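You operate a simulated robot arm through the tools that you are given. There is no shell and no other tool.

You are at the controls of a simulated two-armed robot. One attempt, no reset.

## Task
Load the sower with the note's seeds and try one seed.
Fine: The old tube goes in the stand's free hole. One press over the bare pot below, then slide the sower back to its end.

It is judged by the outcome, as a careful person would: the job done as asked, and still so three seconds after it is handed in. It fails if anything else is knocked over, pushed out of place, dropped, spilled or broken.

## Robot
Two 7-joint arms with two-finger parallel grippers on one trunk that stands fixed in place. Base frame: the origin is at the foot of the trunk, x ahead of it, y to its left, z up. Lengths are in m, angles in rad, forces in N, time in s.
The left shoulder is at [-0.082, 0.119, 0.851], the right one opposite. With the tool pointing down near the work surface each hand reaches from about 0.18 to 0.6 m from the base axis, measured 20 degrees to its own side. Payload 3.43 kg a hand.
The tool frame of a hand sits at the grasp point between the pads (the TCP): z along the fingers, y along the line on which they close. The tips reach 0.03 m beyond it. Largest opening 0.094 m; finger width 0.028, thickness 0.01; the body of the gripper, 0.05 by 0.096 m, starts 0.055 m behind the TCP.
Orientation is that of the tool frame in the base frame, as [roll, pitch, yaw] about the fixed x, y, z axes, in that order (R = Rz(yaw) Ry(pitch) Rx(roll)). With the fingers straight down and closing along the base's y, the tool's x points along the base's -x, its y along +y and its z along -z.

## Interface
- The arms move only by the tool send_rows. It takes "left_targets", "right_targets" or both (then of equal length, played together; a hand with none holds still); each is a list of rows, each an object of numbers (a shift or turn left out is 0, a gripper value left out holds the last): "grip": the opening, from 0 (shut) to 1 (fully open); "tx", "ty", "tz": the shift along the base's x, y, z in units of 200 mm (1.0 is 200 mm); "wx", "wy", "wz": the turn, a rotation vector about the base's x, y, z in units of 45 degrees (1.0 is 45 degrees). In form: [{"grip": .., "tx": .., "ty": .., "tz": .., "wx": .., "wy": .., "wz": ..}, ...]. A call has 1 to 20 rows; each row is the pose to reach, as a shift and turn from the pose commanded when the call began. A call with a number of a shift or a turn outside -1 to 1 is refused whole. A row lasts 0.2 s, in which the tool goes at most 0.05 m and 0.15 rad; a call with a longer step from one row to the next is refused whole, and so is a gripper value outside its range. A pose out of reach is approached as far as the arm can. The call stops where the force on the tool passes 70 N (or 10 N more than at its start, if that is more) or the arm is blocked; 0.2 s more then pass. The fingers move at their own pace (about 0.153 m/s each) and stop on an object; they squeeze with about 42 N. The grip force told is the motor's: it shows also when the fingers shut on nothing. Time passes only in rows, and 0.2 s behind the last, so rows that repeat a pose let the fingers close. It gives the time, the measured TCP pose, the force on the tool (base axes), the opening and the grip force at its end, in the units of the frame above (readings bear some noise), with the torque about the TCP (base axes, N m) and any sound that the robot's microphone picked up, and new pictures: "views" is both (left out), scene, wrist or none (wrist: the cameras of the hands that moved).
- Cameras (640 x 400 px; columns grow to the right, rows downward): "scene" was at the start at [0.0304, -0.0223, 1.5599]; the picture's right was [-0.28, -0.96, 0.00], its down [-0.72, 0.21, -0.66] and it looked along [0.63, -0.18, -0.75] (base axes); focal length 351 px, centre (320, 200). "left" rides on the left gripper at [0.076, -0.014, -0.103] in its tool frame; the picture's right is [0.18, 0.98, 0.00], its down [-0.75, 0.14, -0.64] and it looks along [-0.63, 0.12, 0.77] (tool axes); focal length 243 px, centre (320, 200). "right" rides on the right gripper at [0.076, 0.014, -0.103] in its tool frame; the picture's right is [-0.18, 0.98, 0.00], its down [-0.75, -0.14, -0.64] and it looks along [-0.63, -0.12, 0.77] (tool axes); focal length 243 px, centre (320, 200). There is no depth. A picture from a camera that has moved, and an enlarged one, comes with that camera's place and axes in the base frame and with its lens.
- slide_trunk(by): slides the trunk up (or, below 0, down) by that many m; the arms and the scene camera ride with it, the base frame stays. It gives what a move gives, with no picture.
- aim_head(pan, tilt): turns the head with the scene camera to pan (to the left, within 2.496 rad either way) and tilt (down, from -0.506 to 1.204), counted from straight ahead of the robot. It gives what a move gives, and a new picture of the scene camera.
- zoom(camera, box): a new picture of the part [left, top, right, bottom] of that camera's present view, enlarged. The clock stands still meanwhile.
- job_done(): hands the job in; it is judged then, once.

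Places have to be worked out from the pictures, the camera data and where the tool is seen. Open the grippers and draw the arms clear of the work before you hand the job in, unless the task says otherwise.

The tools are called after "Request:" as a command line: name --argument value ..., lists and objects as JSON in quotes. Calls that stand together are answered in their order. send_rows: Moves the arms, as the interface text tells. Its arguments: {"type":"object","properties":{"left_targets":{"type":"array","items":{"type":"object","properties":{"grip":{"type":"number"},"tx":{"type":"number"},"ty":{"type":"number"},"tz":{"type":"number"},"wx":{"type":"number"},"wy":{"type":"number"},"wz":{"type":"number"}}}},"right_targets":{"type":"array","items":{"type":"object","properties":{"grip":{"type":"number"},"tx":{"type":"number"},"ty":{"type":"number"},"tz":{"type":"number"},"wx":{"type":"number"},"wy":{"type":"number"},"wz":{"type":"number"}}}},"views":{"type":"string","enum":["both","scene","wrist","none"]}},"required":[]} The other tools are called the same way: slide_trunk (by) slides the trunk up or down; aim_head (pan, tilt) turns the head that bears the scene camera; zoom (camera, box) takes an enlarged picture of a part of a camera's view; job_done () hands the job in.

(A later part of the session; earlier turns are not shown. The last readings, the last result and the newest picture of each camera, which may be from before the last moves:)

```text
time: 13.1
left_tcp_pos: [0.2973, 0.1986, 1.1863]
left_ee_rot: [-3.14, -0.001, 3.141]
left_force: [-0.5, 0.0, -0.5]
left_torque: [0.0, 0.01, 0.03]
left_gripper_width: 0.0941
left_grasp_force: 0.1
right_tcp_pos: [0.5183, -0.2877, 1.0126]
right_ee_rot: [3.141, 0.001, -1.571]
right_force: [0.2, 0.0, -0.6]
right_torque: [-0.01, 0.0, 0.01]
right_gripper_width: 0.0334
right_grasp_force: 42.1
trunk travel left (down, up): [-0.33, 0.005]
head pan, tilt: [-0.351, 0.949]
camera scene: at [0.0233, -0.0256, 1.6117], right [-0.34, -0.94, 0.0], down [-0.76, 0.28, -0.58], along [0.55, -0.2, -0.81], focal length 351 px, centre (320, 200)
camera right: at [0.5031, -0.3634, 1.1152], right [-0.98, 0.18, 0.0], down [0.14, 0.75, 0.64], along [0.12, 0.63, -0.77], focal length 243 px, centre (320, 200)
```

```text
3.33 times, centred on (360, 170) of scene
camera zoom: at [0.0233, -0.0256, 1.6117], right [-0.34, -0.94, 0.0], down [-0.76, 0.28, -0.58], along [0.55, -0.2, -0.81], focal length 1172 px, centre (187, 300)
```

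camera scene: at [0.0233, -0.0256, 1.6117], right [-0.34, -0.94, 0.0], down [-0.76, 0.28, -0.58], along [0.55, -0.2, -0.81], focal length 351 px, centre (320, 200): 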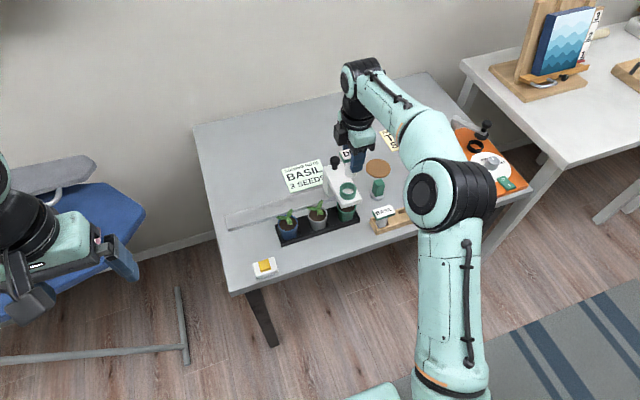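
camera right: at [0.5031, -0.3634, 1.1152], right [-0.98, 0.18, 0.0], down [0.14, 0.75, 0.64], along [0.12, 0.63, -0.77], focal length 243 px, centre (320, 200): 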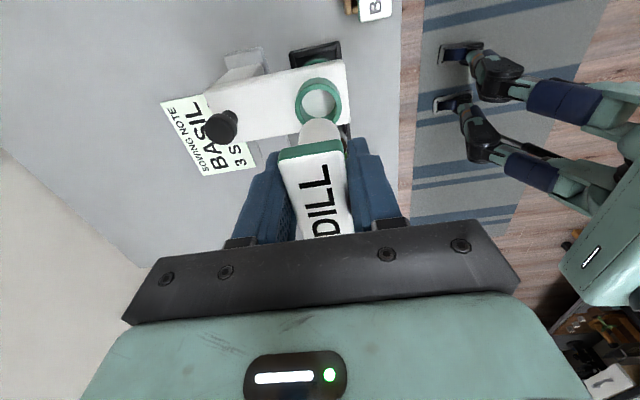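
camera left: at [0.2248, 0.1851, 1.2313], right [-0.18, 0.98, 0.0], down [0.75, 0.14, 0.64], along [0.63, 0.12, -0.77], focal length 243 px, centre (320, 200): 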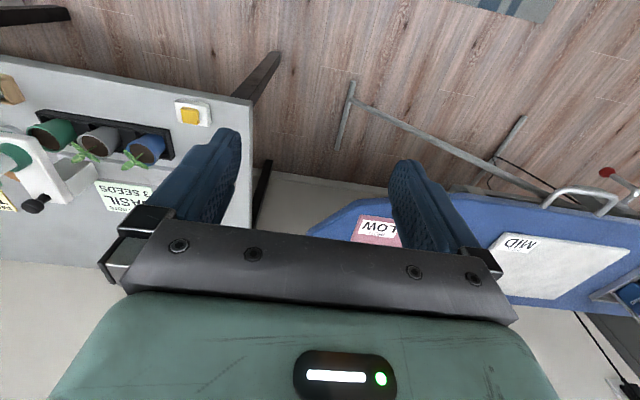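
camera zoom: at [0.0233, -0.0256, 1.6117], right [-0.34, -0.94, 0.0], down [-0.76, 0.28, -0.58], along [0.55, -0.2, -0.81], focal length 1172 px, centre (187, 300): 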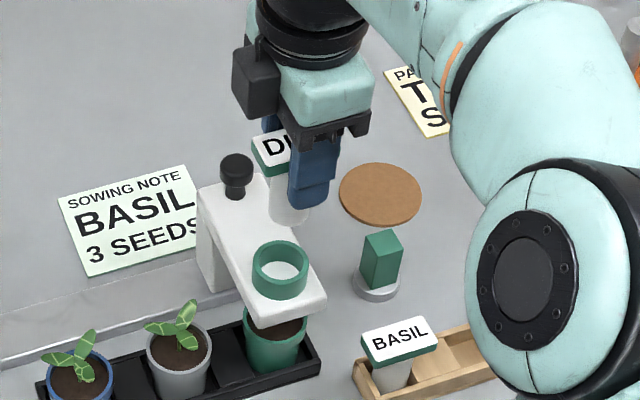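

DILL is free; the ring is a shallow cup on the head. The stand runs along y at x≈0.46, with BASIL at y≈-0.367, CRESS at y≈-0.52 and the free hole about (0.46, -0.444). I carry the tube there at the same height and look.

Request:
send_rows --right_targets '[{"tx": -0.06, "ty": -0.16}, {"tx": -0.12, "ty": -0.32}, {"tx": -0.18, "ty": -0.48}, {"tx": -0.24, "ty": -0.64}, {"tx": -0.29, "ty": -0.78}, {"tx": -0.29, "ty": -0.78}]'

Request:
zoom --camera "right" --box '[200, 0, 440, 180]'

Request:
zoom --camera "scene" --box '[320, 120, 480, 240]'

```text
time: 14.5
left_tcp_pos: [0.2972, 0.1988, 1.1862]
left_ee_rot: [3.14, -0.001, -3.141]
left_force: [-0.6, 0.7, 0.1]
left_torque: [-0.01, -0.01, 0.01]
left_gripper_width: 0.0941
left_grasp_force: 0.1
right_tcp_pos: [0.4577, -0.443, 1.0112]
right_ee_rot: [-3.141, -0.001, -1.57]
right_force: [-0.5, 0.2, -1.5]
right_torque: [-0.03, -0.02, -0.01]
right_gripper_width: 0.034
right_grasp_force: 42.0
trunk travel left (down, up): [-0.33, 0.005]
head pan, tilt: [-0.351, 0.949]
camera scene: at [0.0233, -0.0251, 1.6117], right [-0.34, -0.94, 0.0], down [-0.76, 0.28, -0.58], along [0.55, -0.2, -0.81], focal length 351 px, centre (320, 200)
camera right: at [0.4428, -0.5192, 1.1139], right [-0.98, 0.18, 0.0], down [0.14, 0.75, 0.64], along [0.12, 0.63, -0.77], focal length 243 px, centre (320, 200)
```

scene: 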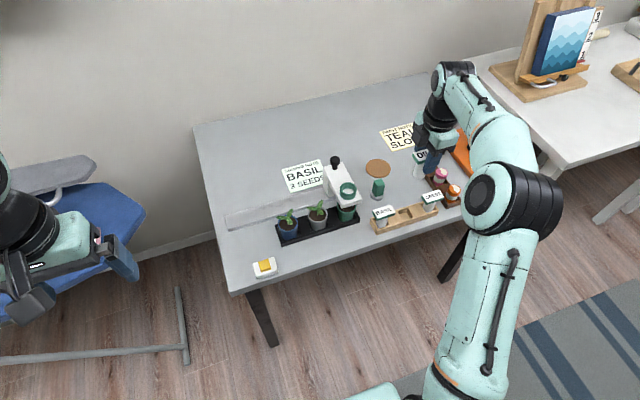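
right: 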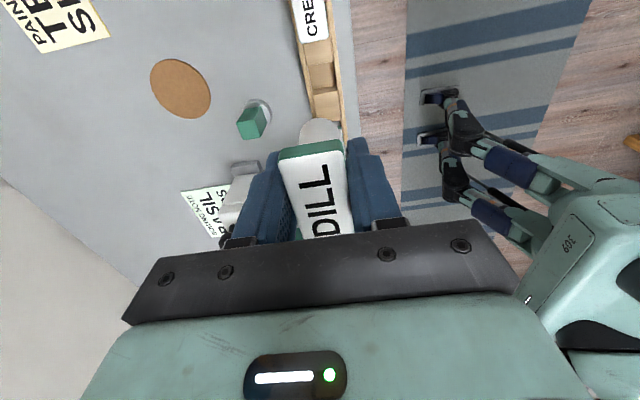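

```text
2.22 times, centred on (320, 90) of right
camera zoom: at [0.4428, -0.5192, 1.1139], right [-0.98, 0.18, 0.0], down [0.14, 0.75, 0.64], along [0.12, 0.63, -0.77], focal length 539 px, centre (320, 444)
```

zoom: 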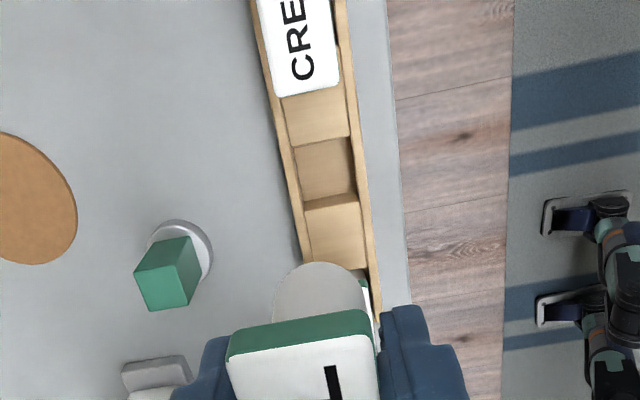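

```text
3.33 times, centred on (400, 180) of scene
camera zoom: at [0.0233, -0.0251, 1.6117], right [-0.34, -0.94, 0.0], down [-0.76, 0.28, -0.58], along [0.55, -0.2, -0.81], focal length 1172 px, centre (53, 267)
```

zoom: 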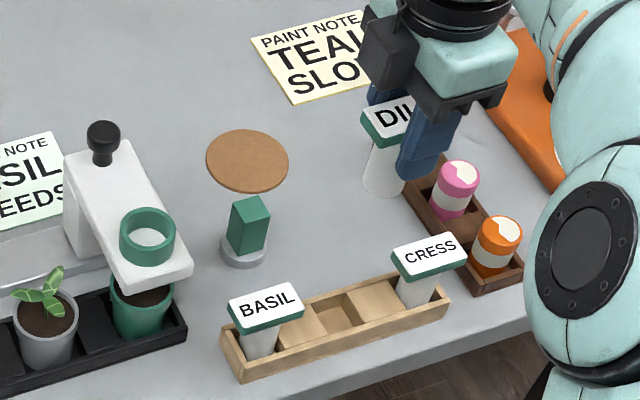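

Wrist view puts the stand's axis along y at x≈0.454 and the free hole centre near (0.4535, -0.443); the tube hangs straight at (0.4566, -0.444). The fit is tight, so I'll zoom further into the hole from both cameras.

Request:
zoom --camera "scene" --box '[365, 180, 445, 240]'

Request:
zoom --camera "right" --box '[280, 40, 380, 150]'

```text
6.67 times, centred on (405, 210) of scene
camera zoom: at [0.0233, -0.0251, 1.6117], right [-0.34, -0.94, 0.0], down [-0.76, 0.28, -0.58], along [0.55, -0.2, -0.81], focal length 2343 px, centre (-247, 133)
```

zoom: 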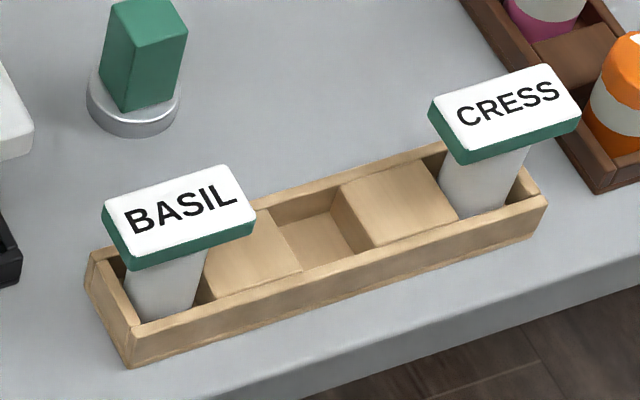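

```text
3.64 times, centred on (330, 95) of right
camera zoom: at [0.4428, -0.5192, 1.1139], right [-0.98, 0.18, 0.0], down [0.14, 0.75, 0.64], along [0.12, 0.63, -0.77], focal length 882 px, centre (284, 582)
```

zoom: 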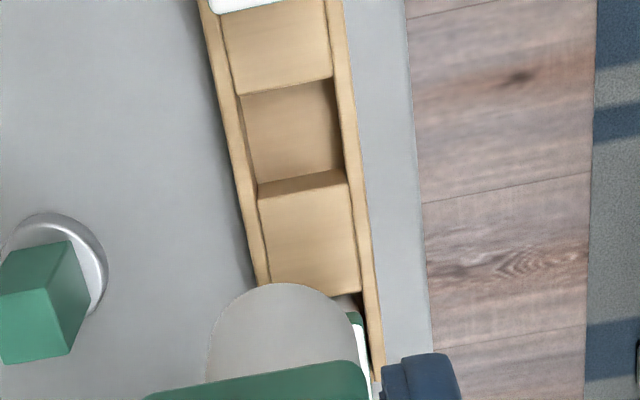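

The hole rim comes out at about (0.453, -0.441), roughly 33 mm square against a 29 mm tube. I lower to about 10 mm above the stand walls with a small correction and then recheck.

Request:
send_rows --right_targets '[{"tx": -0.016, "ty": 0.014, "tz": -0.15}, {"tx": -0.016, "ty": 0.014, "tz": -0.35}, {"tx": -0.016, "ty": 0.014, "tz": -0.55}, {"tx": -0.016, "ty": 0.014, "tz": -0.7}, {"tx": -0.016, "ty": 0.014, "tz": -0.75}, {"tx": -0.016, "ty": 0.014, "tz": -0.75}]'

Request:
zoom --camera "scene" --box '[365, 150, 455, 240]'

Request:
zoom --camera "right" --box '[250, 40, 390, 180]'

```text
time: 15.9
left_tcp_pos: [0.2976, 0.1993, 1.1858]
left_ee_rot: [3.141, 0.0, -3.141]
left_force: [0.0, 0.6, 0.3]
left_torque: [-0.01, 0.01, 0.02]
left_gripper_width: 0.094
left_grasp_force: 0.0
right_tcp_pos: [0.4573, -0.4419, 0.862]
right_ee_rot: [3.141, 0.001, -1.572]
right_force: [0.5, 0.6, -0.5]
right_torque: [0.03, -0.01, -0.02]
right_gripper_width: 0.0339
right_grasp_force: 42.1
trunk travel left (down, up): [-0.33, 0.005]
head pan, tilt: [-0.351, 0.949]
camera scene: at [0.0232, -0.0255, 1.6117], right [-0.34, -0.94, 0.0], down [-0.76, 0.28, -0.58], along [0.55, -0.2, -0.81], focal length 351 px, centre (320, 200)
camera right: at [0.4427, -0.5176, 0.9645], right [-0.98, 0.18, 0.0], down [0.14, 0.75, 0.64], along [0.12, 0.63, -0.77], focal length 243 px, centre (320, 200)
```

scene: 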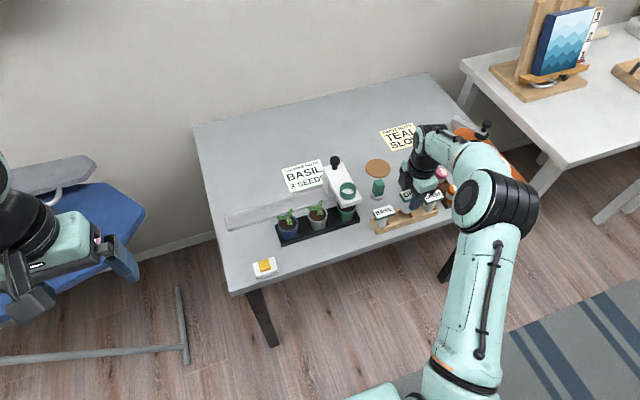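
right: 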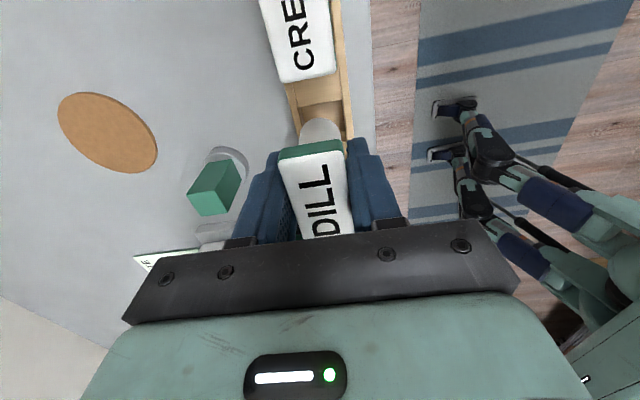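

```text
4.44 times, centred on (410, 195) of scene
camera zoom: at [0.0232, -0.0255, 1.6117], right [-0.34, -0.94, 0.0], down [-0.76, 0.28, -0.58], along [0.55, -0.2, -0.81], focal length 1562 px, centre (-80, 222)
```

zoom: 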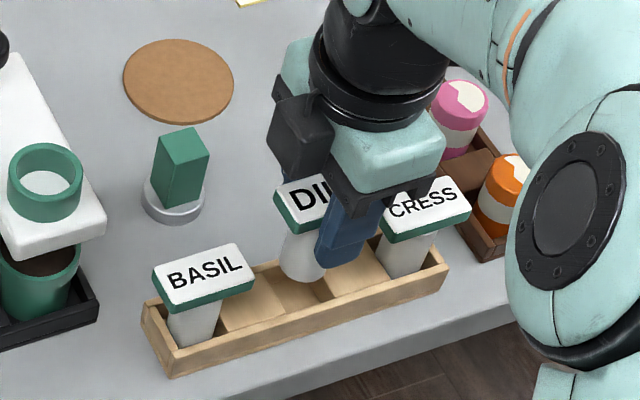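

```text
2.86 times, centred on (320, 110) of right
camera zoom: at [0.4427, -0.5176, 0.9645], right [-0.98, 0.18, 0.0], down [0.14, 0.75, 0.64], along [0.12, 0.63, -0.77], focal length 693 px, centre (320, 457)
```

zoom: 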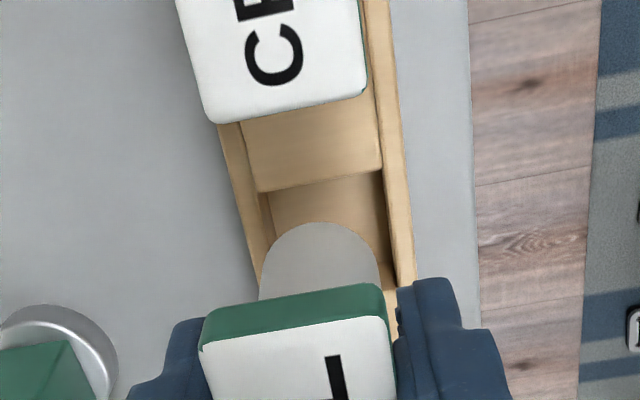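

The tube bottom is at about (0.456, -0.4436) and the stand axis is x≈0.453, so I shift 3 mm toward the robot and lower until the tube's end is just at the rim.

Request:
send_rows --right_targets '[{"tx": -0.015, "ty": 0.003, "tz": 0.0}, {"tx": -0.015, "ty": 0.003, "tz": -0.04}, {"tx": -0.015, "ty": 0.003, "tz": -0.07}, {"tx": -0.015, "ty": 0.003, "tz": -0.07}]'

Request:
zoom --camera "scene" --box '[375, 170, 445, 240]'

Request:
zoom --camera "right" --box '[270, 60, 370, 160]'

```text
time: 16.9
left_tcp_pos: [0.2981, 0.1996, 1.1871]
left_ee_rot: [3.141, 0.0, 3.139]
left_force: [-0.4, -0.2, -0.1]
left_torque: [0.01, -0.02, 0.02]
left_gripper_width: 0.0943
left_grasp_force: 0.1
right_tcp_pos: [0.4541, -0.441, 0.8472]
right_ee_rot: [3.141, -0.001, -1.572]
right_force: [-0.1, -0.2, -0.9]
right_torque: [0.01, 0.0, 0.0]
right_gripper_width: 0.0335
right_grasp_force: 41.6
trunk travel left (down, up): [-0.33, 0.005]
head pan, tilt: [-0.351, 0.949]
camera scene: at [0.0232, -0.0256, 1.6117], right [-0.34, -0.94, 0.0], down [-0.76, 0.28, -0.58], along [0.55, -0.2, -0.81], focal length 351 px, centre (320, 200)
camera right: at [0.4388, -0.5165, 0.9502], right [-0.98, 0.19, 0.0], down [0.14, 0.75, 0.64], along [0.12, 0.63, -0.77], focal length 243 px, centre (320, 200)
```

scene: 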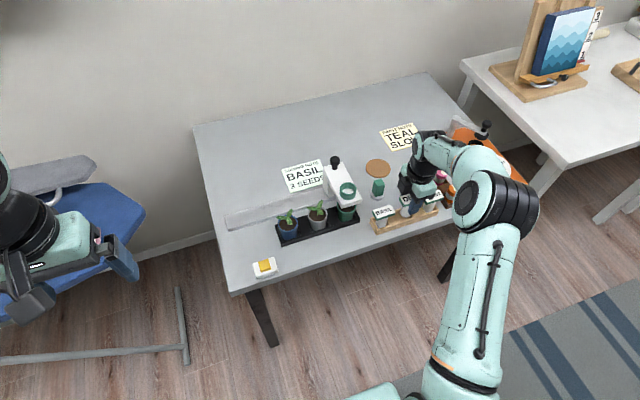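
right: 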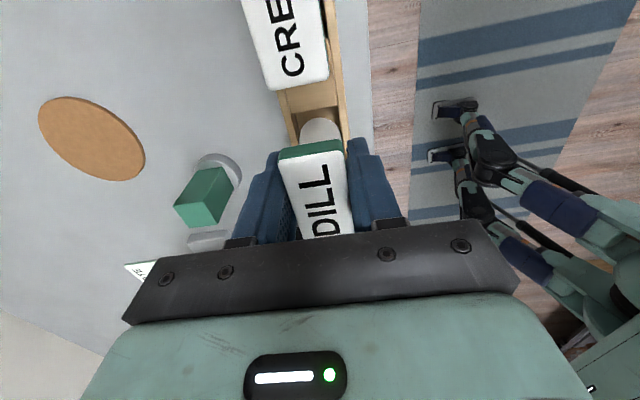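

```text
5.71 times, centred on (410, 205) of scene
camera zoom: at [0.0232, -0.0256, 1.6117], right [-0.34, -0.94, 0.0], down [-0.76, 0.28, -0.58], along [0.55, -0.2, -0.81], focal length 2008 px, centre (-194, 171)
```

zoom: 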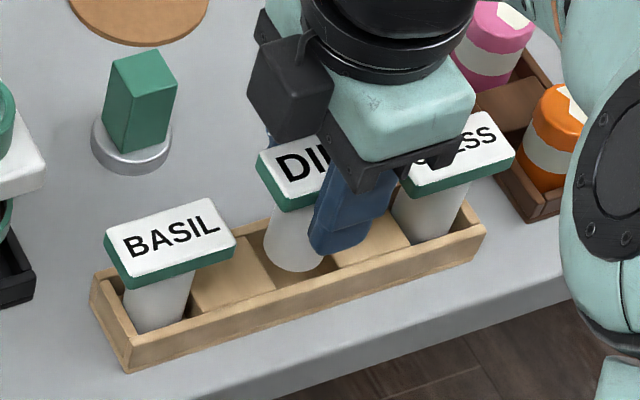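

```text
4.00 times, centred on (320, 110) of right
camera zoom: at [0.4388, -0.5165, 0.9502], right [-0.98, 0.19, 0.0], down [0.14, 0.75, 0.64], along [0.12, 0.63, -0.77], focal length 970 px, centre (320, 560)
```

zoom: 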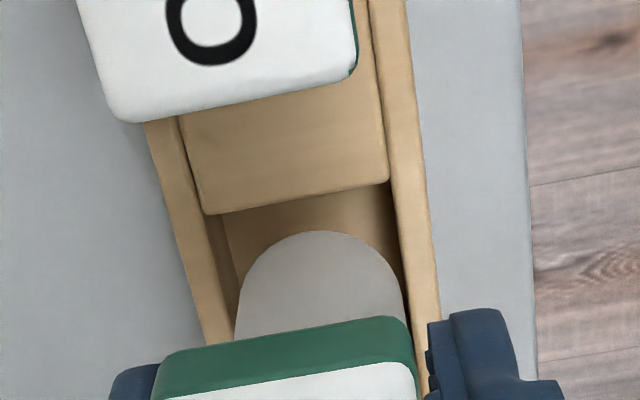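

The tube end is centred between the walls with about 2–3 mm to the filler on the seen side. I lower it in small steps to about where it should seat.

Request:
send_rows --right_targets '[{"tz": -0.02}, {"tz": -0.04}, {"tz": -0.06}, {"tz": -0.08}, {"tz": -0.1}, {"tz": -0.1}]'

Request:
zoom --camera "scene" --box '[375, 170, 445, 240]'

Request:
zoom --camera "right" --box '[250, 60, 390, 200]'

```text
time: 18.3
left_tcp_pos: [0.2987, 0.1996, 1.1857]
left_ee_rot: [-3.141, -0.001, 3.141]
left_force: [0.3, -0.6, -0.3]
left_torque: [-0.02, 0.0, 0.01]
left_gripper_width: 0.094
left_grasp_force: 0.0
right_tcp_pos: [0.4536, -0.4402, 0.8288]
right_ee_rot: [3.141, 0.0, -1.572]
right_force: [0.8, 0.2, -0.5]
right_torque: [-0.01, -0.01, -0.02]
right_gripper_width: 0.0334
right_grasp_force: 42.2
trunk travel left (down, up): [-0.33, 0.005]
head pan, tilt: [-0.351, 0.949]
camera scene: at [0.0232, -0.0255, 1.6117], right [-0.34, -0.94, 0.0], down [-0.76, 0.28, -0.58], along [0.55, -0.2, -0.81], focal length 351 px, centre (320, 200)
camera right: at [0.4386, -0.5163, 0.9309], right [-0.98, 0.18, 0.0], down [0.14, 0.75, 0.64], along [0.12, 0.63, -0.77], focal length 243 px, centre (320, 200)
```

scene: 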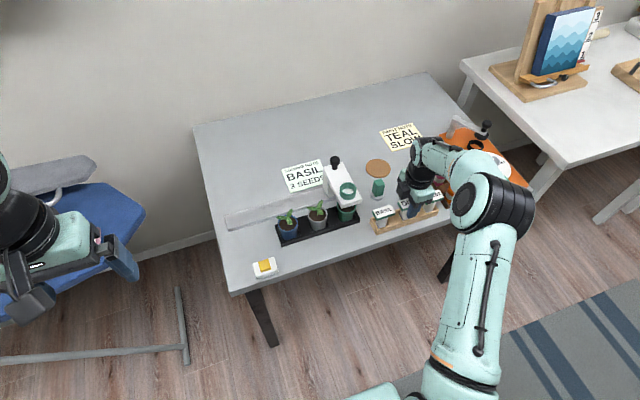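
right: 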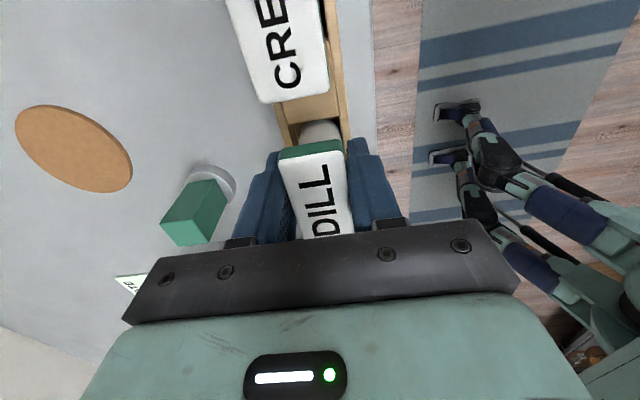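

```text
5.71 times, centred on (410, 205) of scene
camera zoom: at [0.0232, -0.0255, 1.6117], right [-0.34, -0.94, 0.0], down [-0.76, 0.28, -0.58], along [0.55, -0.2, -0.81], focal length 2008 px, centre (-194, 171)
```

zoom: 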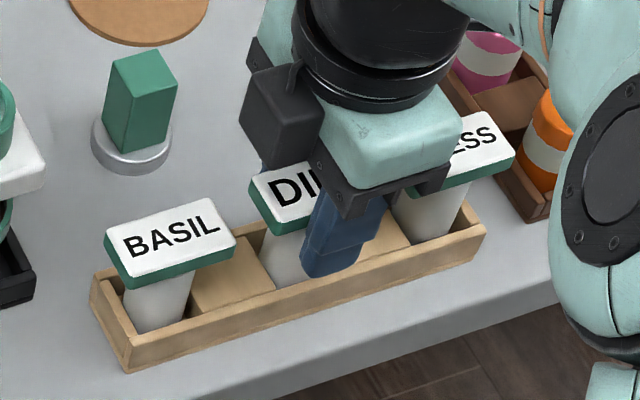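

```text
2.86 times, centred on (320, 130) of right
camera zoom: at [0.4386, -0.5163, 0.9309], right [-0.98, 0.18, 0.0], down [0.14, 0.75, 0.64], along [0.12, 0.63, -0.77], focal length 693 px, centre (320, 400)
```

zoom: 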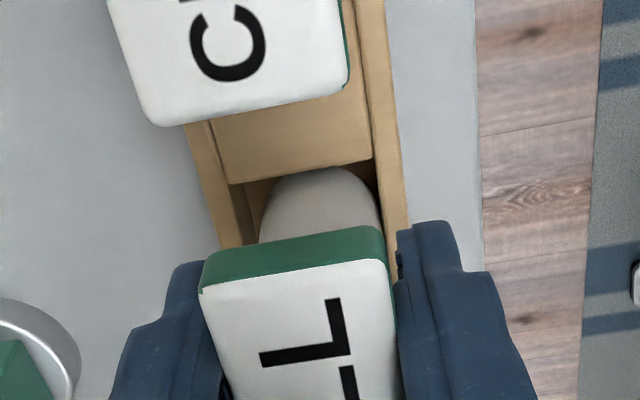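

The tube is going down the hole with no contact force. I continue in 1–2 mm steps and watch the force.

Request:
send_rows --right_targets '[{"tz": -0.01}, {"tz": -0.02}, {"tz": -0.025}]' --views "none"

```text
time: 19.1
left_tcp_pos: [0.2971, 0.1992, 1.1868]
left_ee_rot: [3.141, -0.001, 3.141]
left_force: [0.4, -0.4, 0.5]
left_torque: [0.02, 0.0, -0.03]
left_gripper_width: 0.0941
left_grasp_force: 0.1
right_tcp_pos: [0.4534, -0.4407, 0.8225]
right_ee_rot: [3.141, 0.002, -1.568]
right_force: [-0.5, -0.5, -0.9]
right_torque: [0.01, -0.02, 0.02]
right_gripper_width: 0.0336
right_grasp_force: 41.6
trunk travel left (down, up): [-0.33, 0.005]
head pan, tilt: [-0.351, 0.949]
```

No contact yet at z=0.8225; a few millimetres more, still in small steps.

Request:
send_rows --right_targets '[{"tz": -0.008}, {"tz": -0.016}, {"tz": -0.016}]'

Request:
zoom --camera "scene" --box '[375, 170, 445, 240]'

Request:
zoom --camera "right" --box '[250, 60, 390, 200]'

```text
time: 19.9
left_tcp_pos: [0.2979, 0.1982, 1.1857]
left_ee_rot: [-3.141, 0.002, -3.141]
left_force: [-0.8, -0.4, -0.2]
left_torque: [-0.03, 0.03, 0.0]
left_gripper_width: 0.0938
left_grasp_force: 0.1
right_tcp_pos: [0.4542, -0.4401, 0.8208]
right_ee_rot: [3.141, -0.001, -1.57]
right_force: [-0.8, 0.7, -1.1]
right_torque: [-0.01, 0.0, 0.01]
right_gripper_width: 0.0337
right_grasp_force: 42.0
trunk travel left (down, up): [-0.33, 0.005]
head pan, tilt: [-0.351, 0.949]
camera scene: at [0.0232, -0.0256, 1.6117], right [-0.34, -0.94, 0.0], down [-0.76, 0.28, -0.58], along [0.55, -0.2, -0.81], focal length 351 px, centre (320, 200)
camera right: at [0.4385, -0.5162, 0.9232], right [-0.98, 0.18, 0.0], down [0.14, 0.75, 0.64], along [0.12, 0.63, -0.77], focal length 243 px, centre (320, 200)
```

scene: 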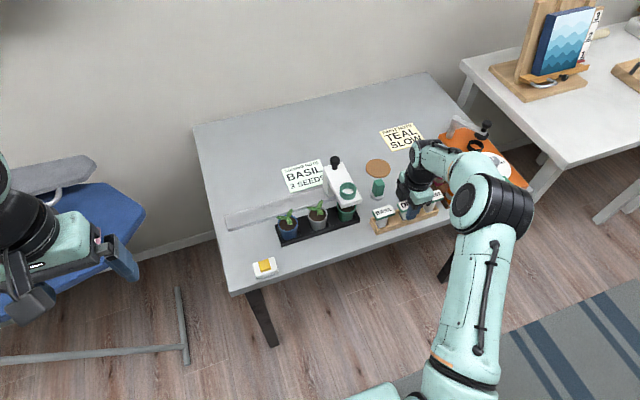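
right: 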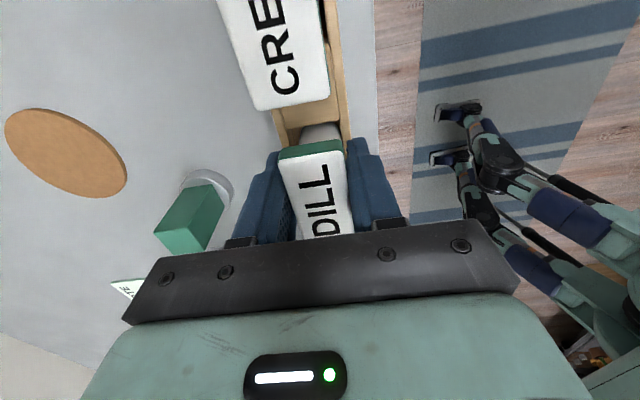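

```text
5.71 times, centred on (410, 205) of scene
camera zoom: at [0.0232, -0.0256, 1.6117], right [-0.34, -0.94, 0.0], down [-0.76, 0.28, -0.58], along [0.55, -0.2, -0.81], focal length 2008 px, centre (-194, 171)
```

zoom: 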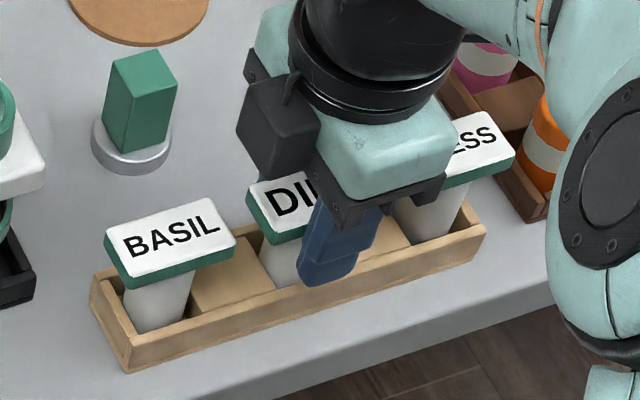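

```text
2.86 times, centred on (320, 130) of right
camera zoom: at [0.4385, -0.5162, 0.9232], right [-0.98, 0.18, 0.0], down [0.14, 0.75, 0.64], along [0.12, 0.63, -0.77], focal length 693 px, centre (320, 400)
```

zoom: 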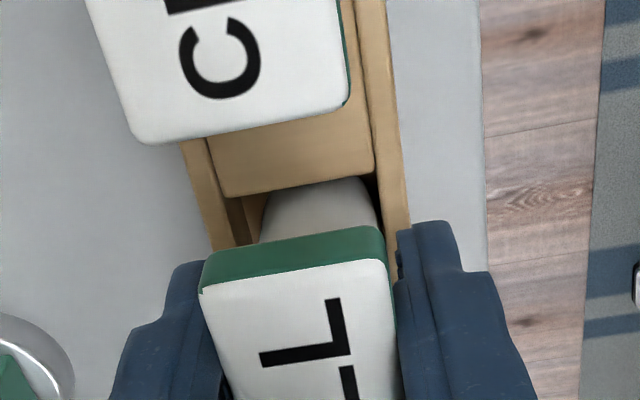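

Compared with its neighbours, the DILL cap is still about 2 mm high. I lower 3 mm more and look for contact.

Request:
send_rows --right_targets '[{"tz": -0.005}, {"tz": -0.01}, {"tz": -0.015}, {"tz": -0.015}]' --views "none"

```text
time: 20.9
left_tcp_pos: [0.2976, 0.1989, 1.1856]
left_ee_rot: [-3.14, 0.003, 3.141]
left_force: [-0.7, 0.4, 0.9]
left_torque: [0.02, 0.0, -0.01]
left_gripper_width: 0.094
left_grasp_force: 0.1
right_tcp_pos: [0.4536, -0.4409, 0.8192]
right_ee_rot: [-3.138, -0.001, -1.57]
right_force: [-0.9, 2.4, 11.1]
right_torque: [0.15, 0.1, -0.02]
right_gripper_width: 0.0336
right_grasp_force: 42.0
trunk travel left (down, up): [-0.33, 0.005]
head pan, tilt: [-0.351, 0.949]
```

Contact at about 11 N: the tube stands on the hole's floor (z≈0.819). I relax 1 mm, open partway and lift off.

Request:
send_rows --right_targets '[{"tz": 0.007}, {"tz": 0.007, "grip": 0.6}, {"tz": 0.007, "grip": 0.6}, {"tz": 0.1}, {"tz": 0.25}, {"tz": 0.45}, {"tz": 0.6}]'

Request:
zoom --camera "scene" --box '[360, 170, 450, 240]'

Request:
zoom --camera "right" --box '[230, 0, 410, 200]'

```text
time: 22.5
left_tcp_pos: [0.2972, 0.198, 1.1857]
left_ee_rot: [-3.142, -0.001, 3.14]
left_force: [-0.2, 0.9, 0.5]
left_torque: [0.01, 0.03, 0.0]
left_gripper_width: 0.094
left_grasp_force: 0.1
right_tcp_pos: [0.4523, -0.4398, 0.9386]
right_ee_rot: [-3.141, 0.0, -1.571]
right_force: [0.5, -0.1, -0.6]
right_torque: [-0.01, -0.01, -0.03]
right_gripper_width: 0.0564
right_grasp_force: 0.2
trunk travel left (down, up): [-0.33, 0.005]
head pan, tilt: [-0.351, 0.949]
camera scene: at [0.023, -0.0252, 1.6117], right [-0.34, -0.94, 0.0], down [-0.76, 0.28, -0.58], along [0.55, -0.2, -0.81], focal length 351 px, centre (320, 200)
camera right: at [0.4379, -0.5164, 1.0419], right [-0.98, 0.18, 0.0], down [0.14, 0.75, 0.64], along [0.12, 0.63, -0.77], focal length 243 px, centre (320, 200)
```

scene: 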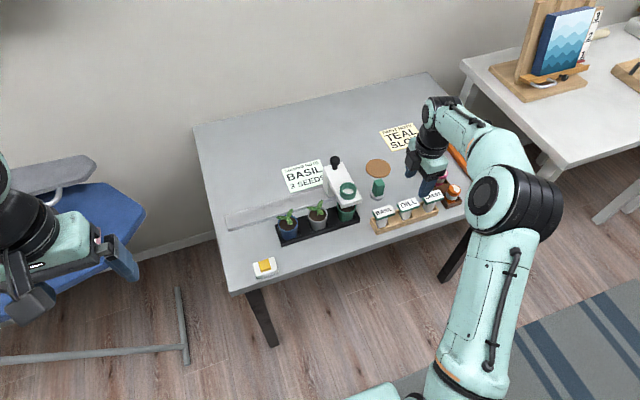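
right: 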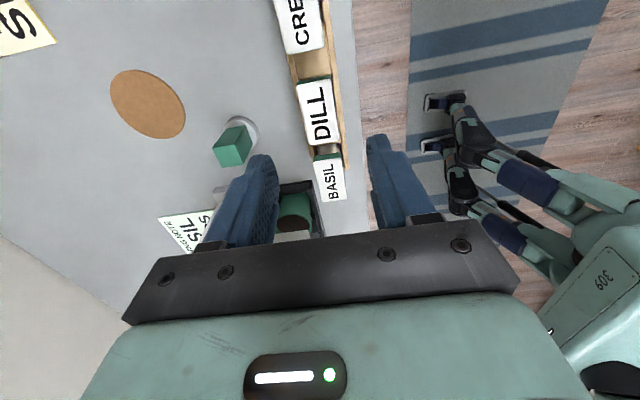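

```text
5.71 times, centred on (405, 205) of scene
camera zoom: at [0.023, -0.0252, 1.6117], right [-0.34, -0.94, 0.0], down [-0.76, 0.28, -0.58], along [0.55, -0.2, -0.81], focal length 2008 px, centre (-166, 171)
```

zoom: 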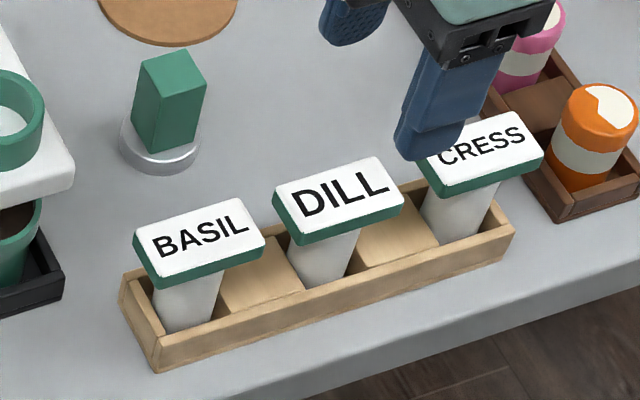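

```text
2.00 times, centred on (320, 100) of right
camera zoom: at [0.4379, -0.5164, 1.0419], right [-0.98, 0.18, 0.0], down [0.14, 0.75, 0.64], along [0.12, 0.63, -0.77], focal length 485 px, centre (320, 400)
```

zoom: 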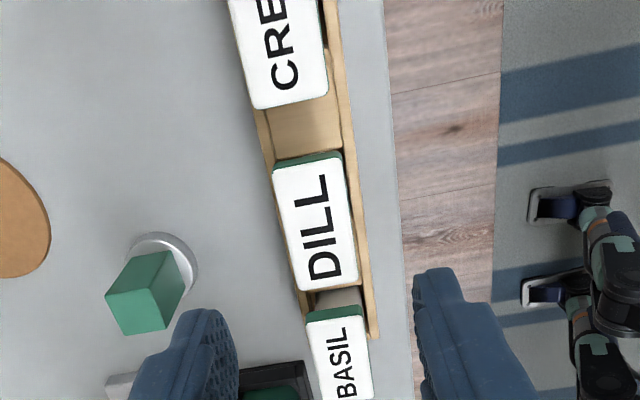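

DILL stands well in the free hole. BASIL's cap centre is about (0.4535, -0.367), 73 mm to the left; I move above it and descend to the same grip height.

Request:
send_rows --right_targets '[{"tx": 0.005, "ty": 0.2}, {"tx": 0.005, "ty": 0.363, "tz": -0.05}, {"tx": 0.005, "ty": 0.363, "tz": -0.2}, {"tx": 0.005, "ty": 0.363, "tz": -0.3}, {"tx": 0.005, "ty": 0.363, "tz": -0.3}]'

Request:
zoom --camera "right" --box '[200, 60, 440, 260]'

Request:
zoom --camera "scene" --box '[340, 150, 440, 240]'

```text
time: 23.7
left_tcp_pos: [0.2973, 0.1986, 1.1869]
left_ee_rot: [-3.141, 0.0, -3.14]
left_force: [-0.5, 0.1, 0.0]
left_torque: [0.0, -0.01, 0.02]
left_gripper_width: 0.094
left_grasp_force: 0.1
right_tcp_pos: [0.4555, -0.3682, 0.8761]
right_ee_rot: [3.14, -0.001, -1.572]
right_force: [0.4, 1.3, 0.0]
right_torque: [0.01, 0.0, -0.04]
right_gripper_width: 0.0565
right_grasp_force: 0.1
trunk travel left (down, up): [-0.33, 0.005]
head pan, tilt: [-0.351, 0.949]
camera scene: at [0.0231, -0.0256, 1.6117], right [-0.34, -0.94, 0.0], down [-0.76, 0.28, -0.58], along [0.55, -0.2, -0.81], focal length 351 px, centre (320, 200)
camera right: at [0.441, -0.444, 0.979], right [-0.98, 0.19, 0.0], down [0.14, 0.75, 0.64], along [0.12, 0.63, -0.77], focal length 243 px, centre (320, 200)
```

scene: 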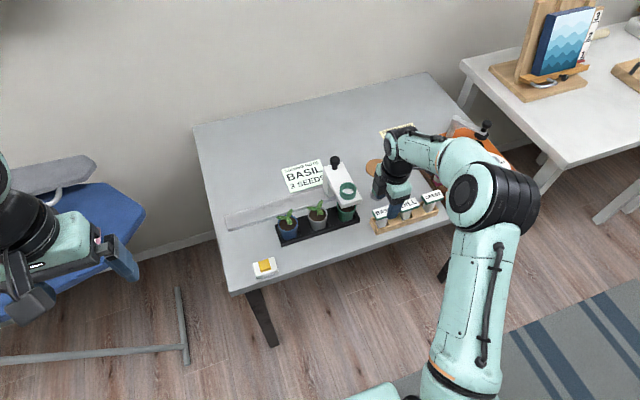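
right: 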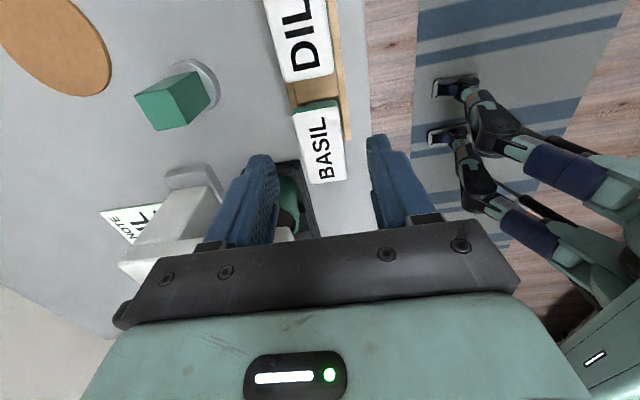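

```text
2.00 times, centred on (320, 160) of right
camera zoom: at [0.441, -0.444, 0.979], right [-0.98, 0.19, 0.0], down [0.14, 0.75, 0.64], along [0.12, 0.63, -0.77], focal length 485 px, centre (320, 280)
```

zoom: 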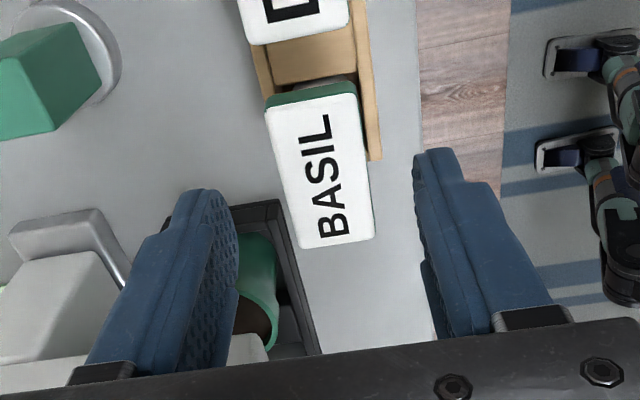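

```text
4.44 times, centred on (390, 195) of scene
camera zoom: at [0.0231, -0.0256, 1.6117], right [-0.34, -0.94, 0.0], down [-0.76, 0.28, -0.58], along [0.55, -0.2, -0.81], focal length 1562 px, centre (9, 222)
```

zoom: 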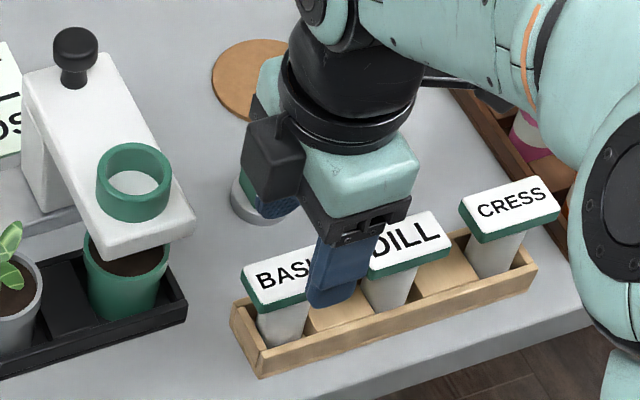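

BASIL's cap is centred under the hand (cap (0.4542, -0.367)). I descend to z≈0.821 and grip it.

Request:
send_rows --right_targets '[{"tx": -0.005, "ty": 0.003, "tz": -0.1}, {"tx": -0.005, "ty": 0.003, "tz": -0.2}, {"tx": -0.005, "ty": 0.003, "tz": -0.273}, {"tx": -0.005, "ty": 0.003, "tz": -0.273}, {"tx": -0.005, "ty": 0.003, "tz": -0.273, "grip": 0.2}, {"tx": -0.005, "ty": 0.003, "tz": -0.273, "grip": 0.2}, {"tx": -0.005, "ty": 0.003, "tz": -0.273, "grip": 0.2}]'

Request:
zoom --camera "right" --box '[200, 60, 440, 260]'

Request:
zoom --camera "scene" --box '[340, 150, 440, 240]'

```text
time: 25.3
left_tcp_pos: [0.2971, 0.1984, 1.186]
left_ee_rot: [-3.141, -0.001, 3.141]
left_force: [-0.1, 1.2, -0.6]
left_torque: [-0.03, -0.01, -0.01]
left_gripper_width: 0.0944
left_grasp_force: 0.0
right_tcp_pos: [0.4539, -0.3668, 0.822]
right_ee_rot: [-3.141, -0.002, -1.571]
right_force: [0.0, -0.9, 0.6]
right_torque: [-0.01, 0.0, 0.01]
right_gripper_width: 0.0335
right_grasp_force: 41.8
trunk travel left (down, up): [-0.33, 0.005]
head pan, tilt: [-0.351, 0.949]
camera scene: at [0.0232, -0.0255, 1.6117], right [-0.34, -0.94, 0.0], down [-0.76, 0.28, -0.58], along [0.55, -0.2, -0.81], focal length 351 px, centre (320, 200)
camera right: at [0.4396, -0.4429, 0.9254], right [-0.98, 0.18, 0.0], down [0.14, 0.75, 0.64], along [0.12, 0.63, -0.77], focal length 243 px, centre (320, 200)
```

scene: 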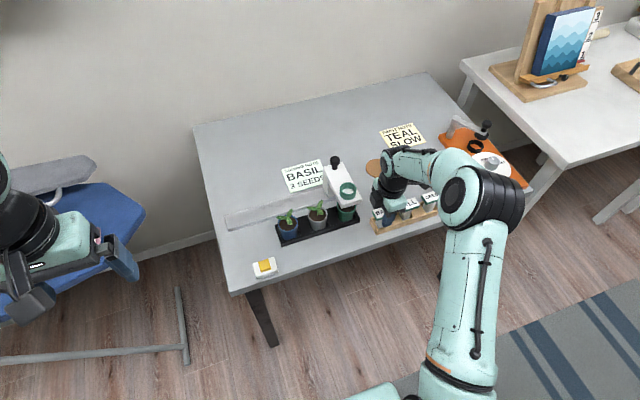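
right: 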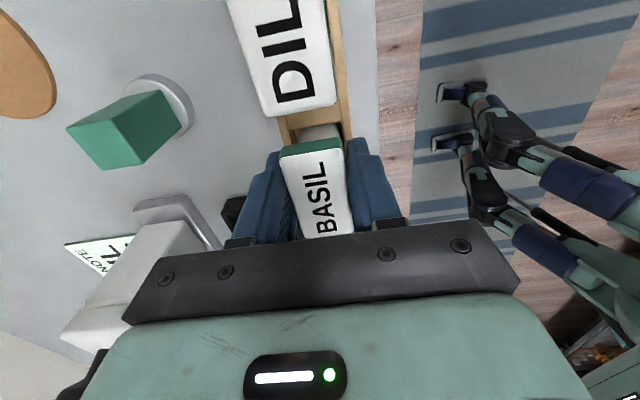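

```text
2.00 times, centred on (320, 160) of right
camera zoom: at [0.4396, -0.4429, 0.9254], right [-0.98, 0.18, 0.0], down [0.14, 0.75, 0.64], along [0.12, 0.63, -0.77], focal length 485 px, centre (320, 280)
```

zoom: 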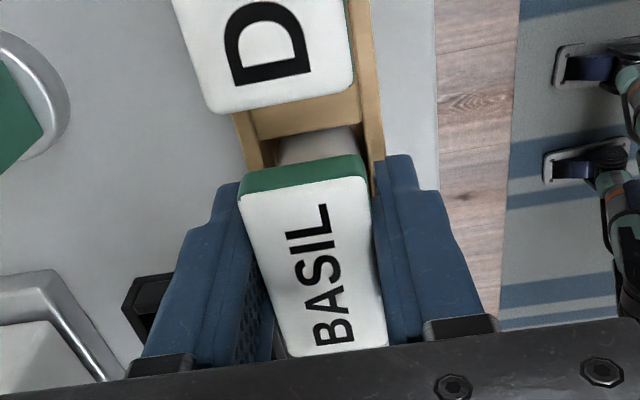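

```text
4.44 times, centred on (390, 195) of scene
camera zoom: at [0.0232, -0.0255, 1.6117], right [-0.34, -0.94, 0.0], down [-0.76, 0.28, -0.58], along [0.55, -0.2, -0.81], focal length 1562 px, centre (9, 222)
```

zoom: 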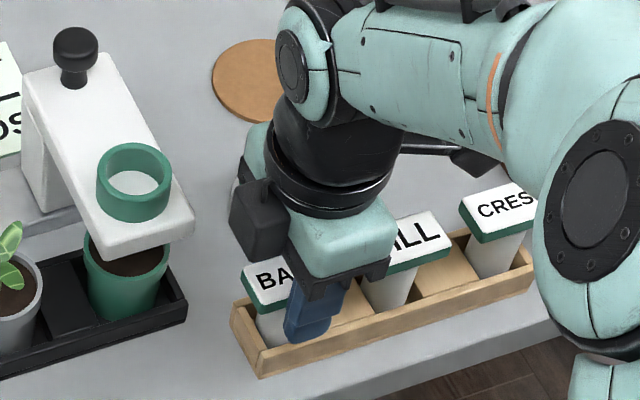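

BASIL is gripped (33.5 mm). Lifting it straight out, to z≈1.0.

Request:
send_rows --right_targets '[{"tz": 0.03}, {"tz": 0.1}, {"tz": 0.25}, {"tz": 0.45}, {"tz": 0.65}, {"tz": 0.85}, {"tz": 0.92}, {"tz": 0.92}]'

Request:
zoom --camera "right" --box '[200, 60, 440, 260]'

Request:
zoom --camera "scene" --box '[300, 150, 440, 240]'

```text
time: 27.1
left_tcp_pos: [0.2978, 0.1991, 1.1857]
left_ee_rot: [-3.141, 0.0, -3.141]
left_force: [0.2, 0.3, 0.6]
left_torque: [-0.01, 0.01, -0.01]
left_gripper_width: 0.0939
left_grasp_force: 0.0
right_tcp_pos: [0.4538, -0.3651, 1.0061]
right_ee_rot: [3.141, -0.001, -1.57]
right_force: [0.2, 0.3, -0.7]
right_torque: [0.03, 0.01, 0.01]
right_gripper_width: 0.0335
right_grasp_force: 41.9
trunk travel left (down, up): [-0.33, 0.005]
head pan, tilt: [-0.351, 0.949]
camera scene: at [0.0232, -0.0255, 1.6117], right [-0.34, -0.94, 0.0], down [-0.76, 0.28, -0.58], along [0.55, -0.2, -0.81], focal length 351 px, centre (320, 200)
camera right: at [0.4395, -0.4407, 1.1101], right [-0.98, 0.18, 0.0], down [0.14, 0.75, 0.64], along [0.12, 0.63, -0.77], focal length 243 px, centre (320, 200)
```

scene: 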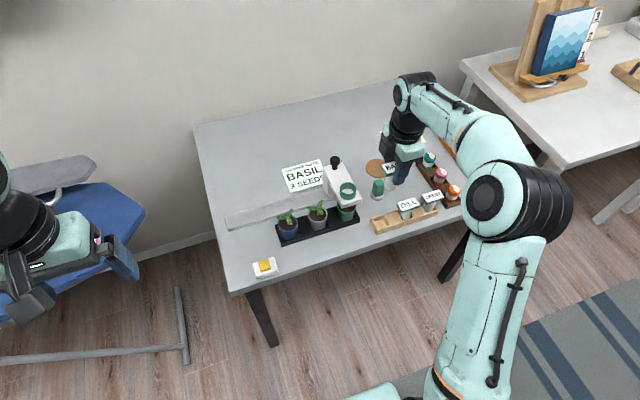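
right: 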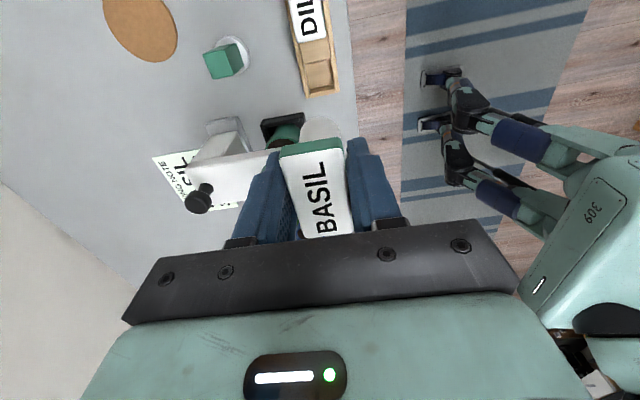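

```text
2.00 times, centred on (320, 160) of right
camera zoom: at [0.4395, -0.4407, 1.1101], right [-0.98, 0.18, 0.0], down [0.14, 0.75, 0.64], along [0.12, 0.63, -0.77], focal length 485 px, centre (320, 280)
```

zoom: 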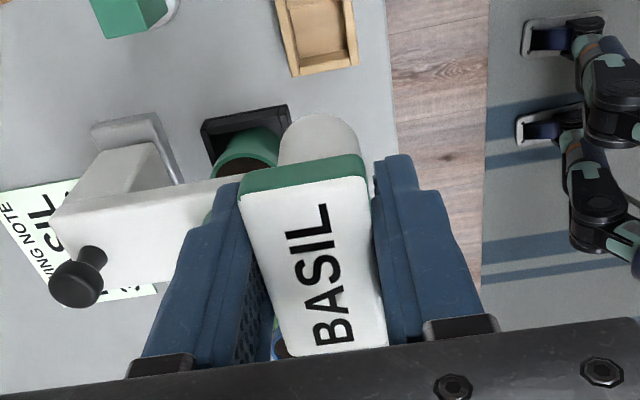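

```text
4.44 times, centred on (370, 195) of scene
camera zoom: at [0.0232, -0.0255, 1.6117], right [-0.34, -0.94, 0.0], down [-0.76, 0.28, -0.58], along [0.55, -0.2, -0.81], focal length 1562 px, centre (98, 222)
```

zoom: 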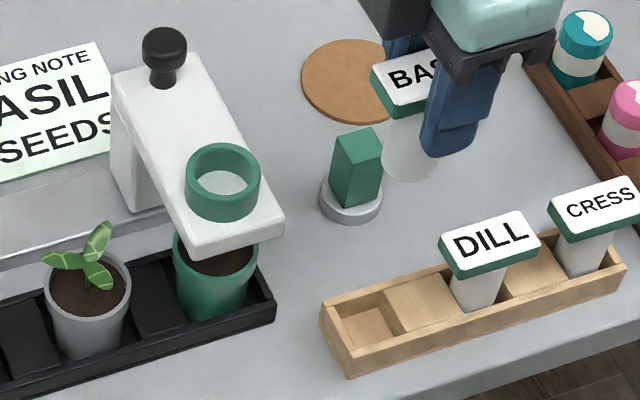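

BASIL hangs in the hand just as DILL did. I carry it over the ring, to where DILL's grasp was (0.5175, -0.287), still high.

Request:
send_rows --right_targets '[{"tx": 0.08, "ty": 0.1}, {"tx": 0.16, "ty": 0.2}, {"tx": 0.24, "ty": 0.3}, {"tx": 0.319, "ty": 0.39}, {"tx": 0.319, "ty": 0.39}, {"tx": 0.319, "ty": 0.39, "tz": -0.06}, {"tx": 0.319, "ty": 0.39, "tz": -0.06}]'

Request:
zoom --camera "right" --box '[260, 60, 380, 160]'

Request:
zoom --camera "scene" --box '[310, 130, 400, 230]'

```text
time: 28.7
left_tcp_pos: [0.2979, 0.1992, 1.1857]
left_ee_rot: [3.141, -0.002, -3.141]
left_force: [0.4, 0.3, 0.7]
left_torque: [-0.07, -0.03, 0.01]
left_gripper_width: 0.0939
left_grasp_force: 0.0
right_tcp_pos: [0.5183, -0.2882, 0.9938]
right_ee_rot: [-3.141, -0.001, -1.569]
right_force: [-0.5, -0.3, -1.1]
right_torque: [-0.03, 0.0, 0.01]
right_gripper_width: 0.0336
right_grasp_force: 41.9
trunk travel left (down, up): [-0.33, 0.005]
head pan, tilt: [-0.351, 0.949]
camera scene: at [0.0231, -0.0255, 1.6117], right [-0.34, -0.94, 0.0], down [-0.76, 0.28, -0.58], along [0.55, -0.2, -0.81], focal length 351 px, centre (320, 200)
camera right: at [0.503, -0.3645, 1.0969], right [-0.98, 0.18, 0.0], down [0.14, 0.75, 0.64], along [0.12, 0.63, -0.77], focal length 243 px, centre (320, 200)
```

scene: 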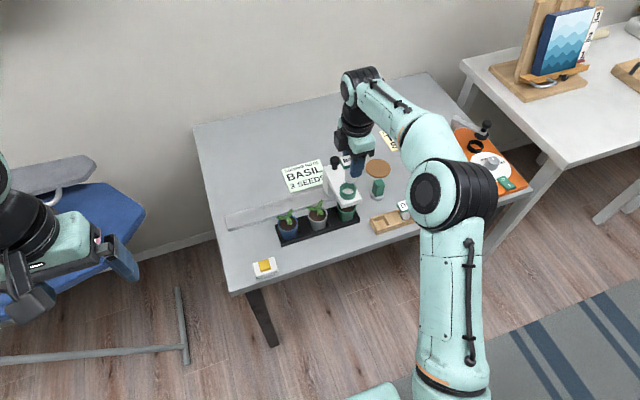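
right: 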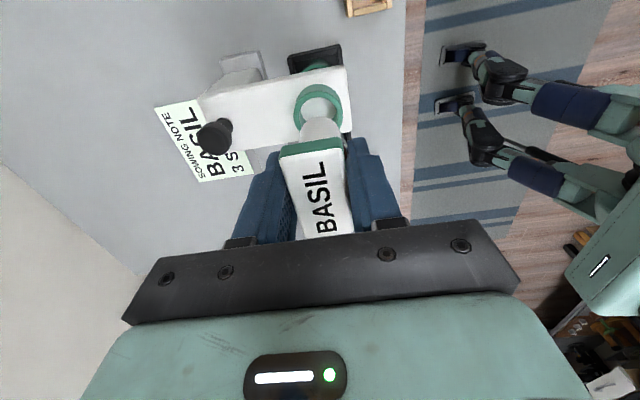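

```text
4.00 times, centred on (320, 110) of right
camera zoom: at [0.503, -0.3645, 1.0969], right [-0.98, 0.18, 0.0], down [0.14, 0.75, 0.64], along [0.12, 0.63, -0.77], focal length 970 px, centre (320, 560)
```

zoom: 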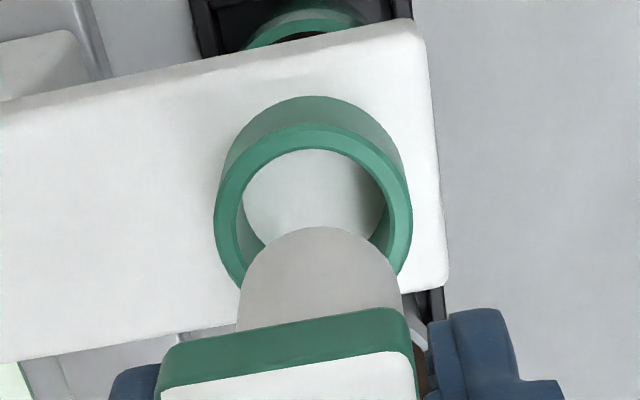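

```text
4.00 times, centred on (355, 180) of scene
camera zoom: at [0.0231, -0.0255, 1.6117], right [-0.34, -0.94, 0.0], down [-0.76, 0.28, -0.58], along [0.55, -0.2, -0.81], focal length 1406 px, centre (180, 280)
```

zoom: 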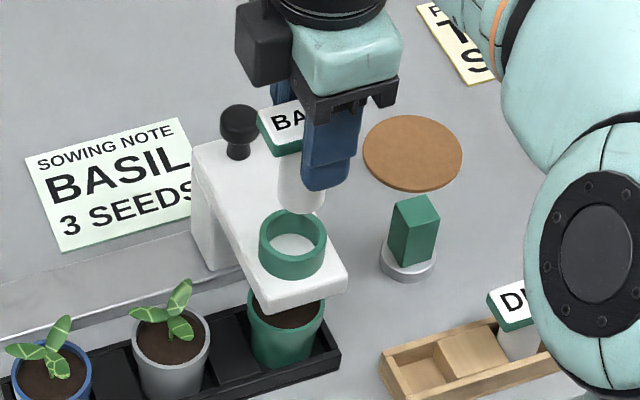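

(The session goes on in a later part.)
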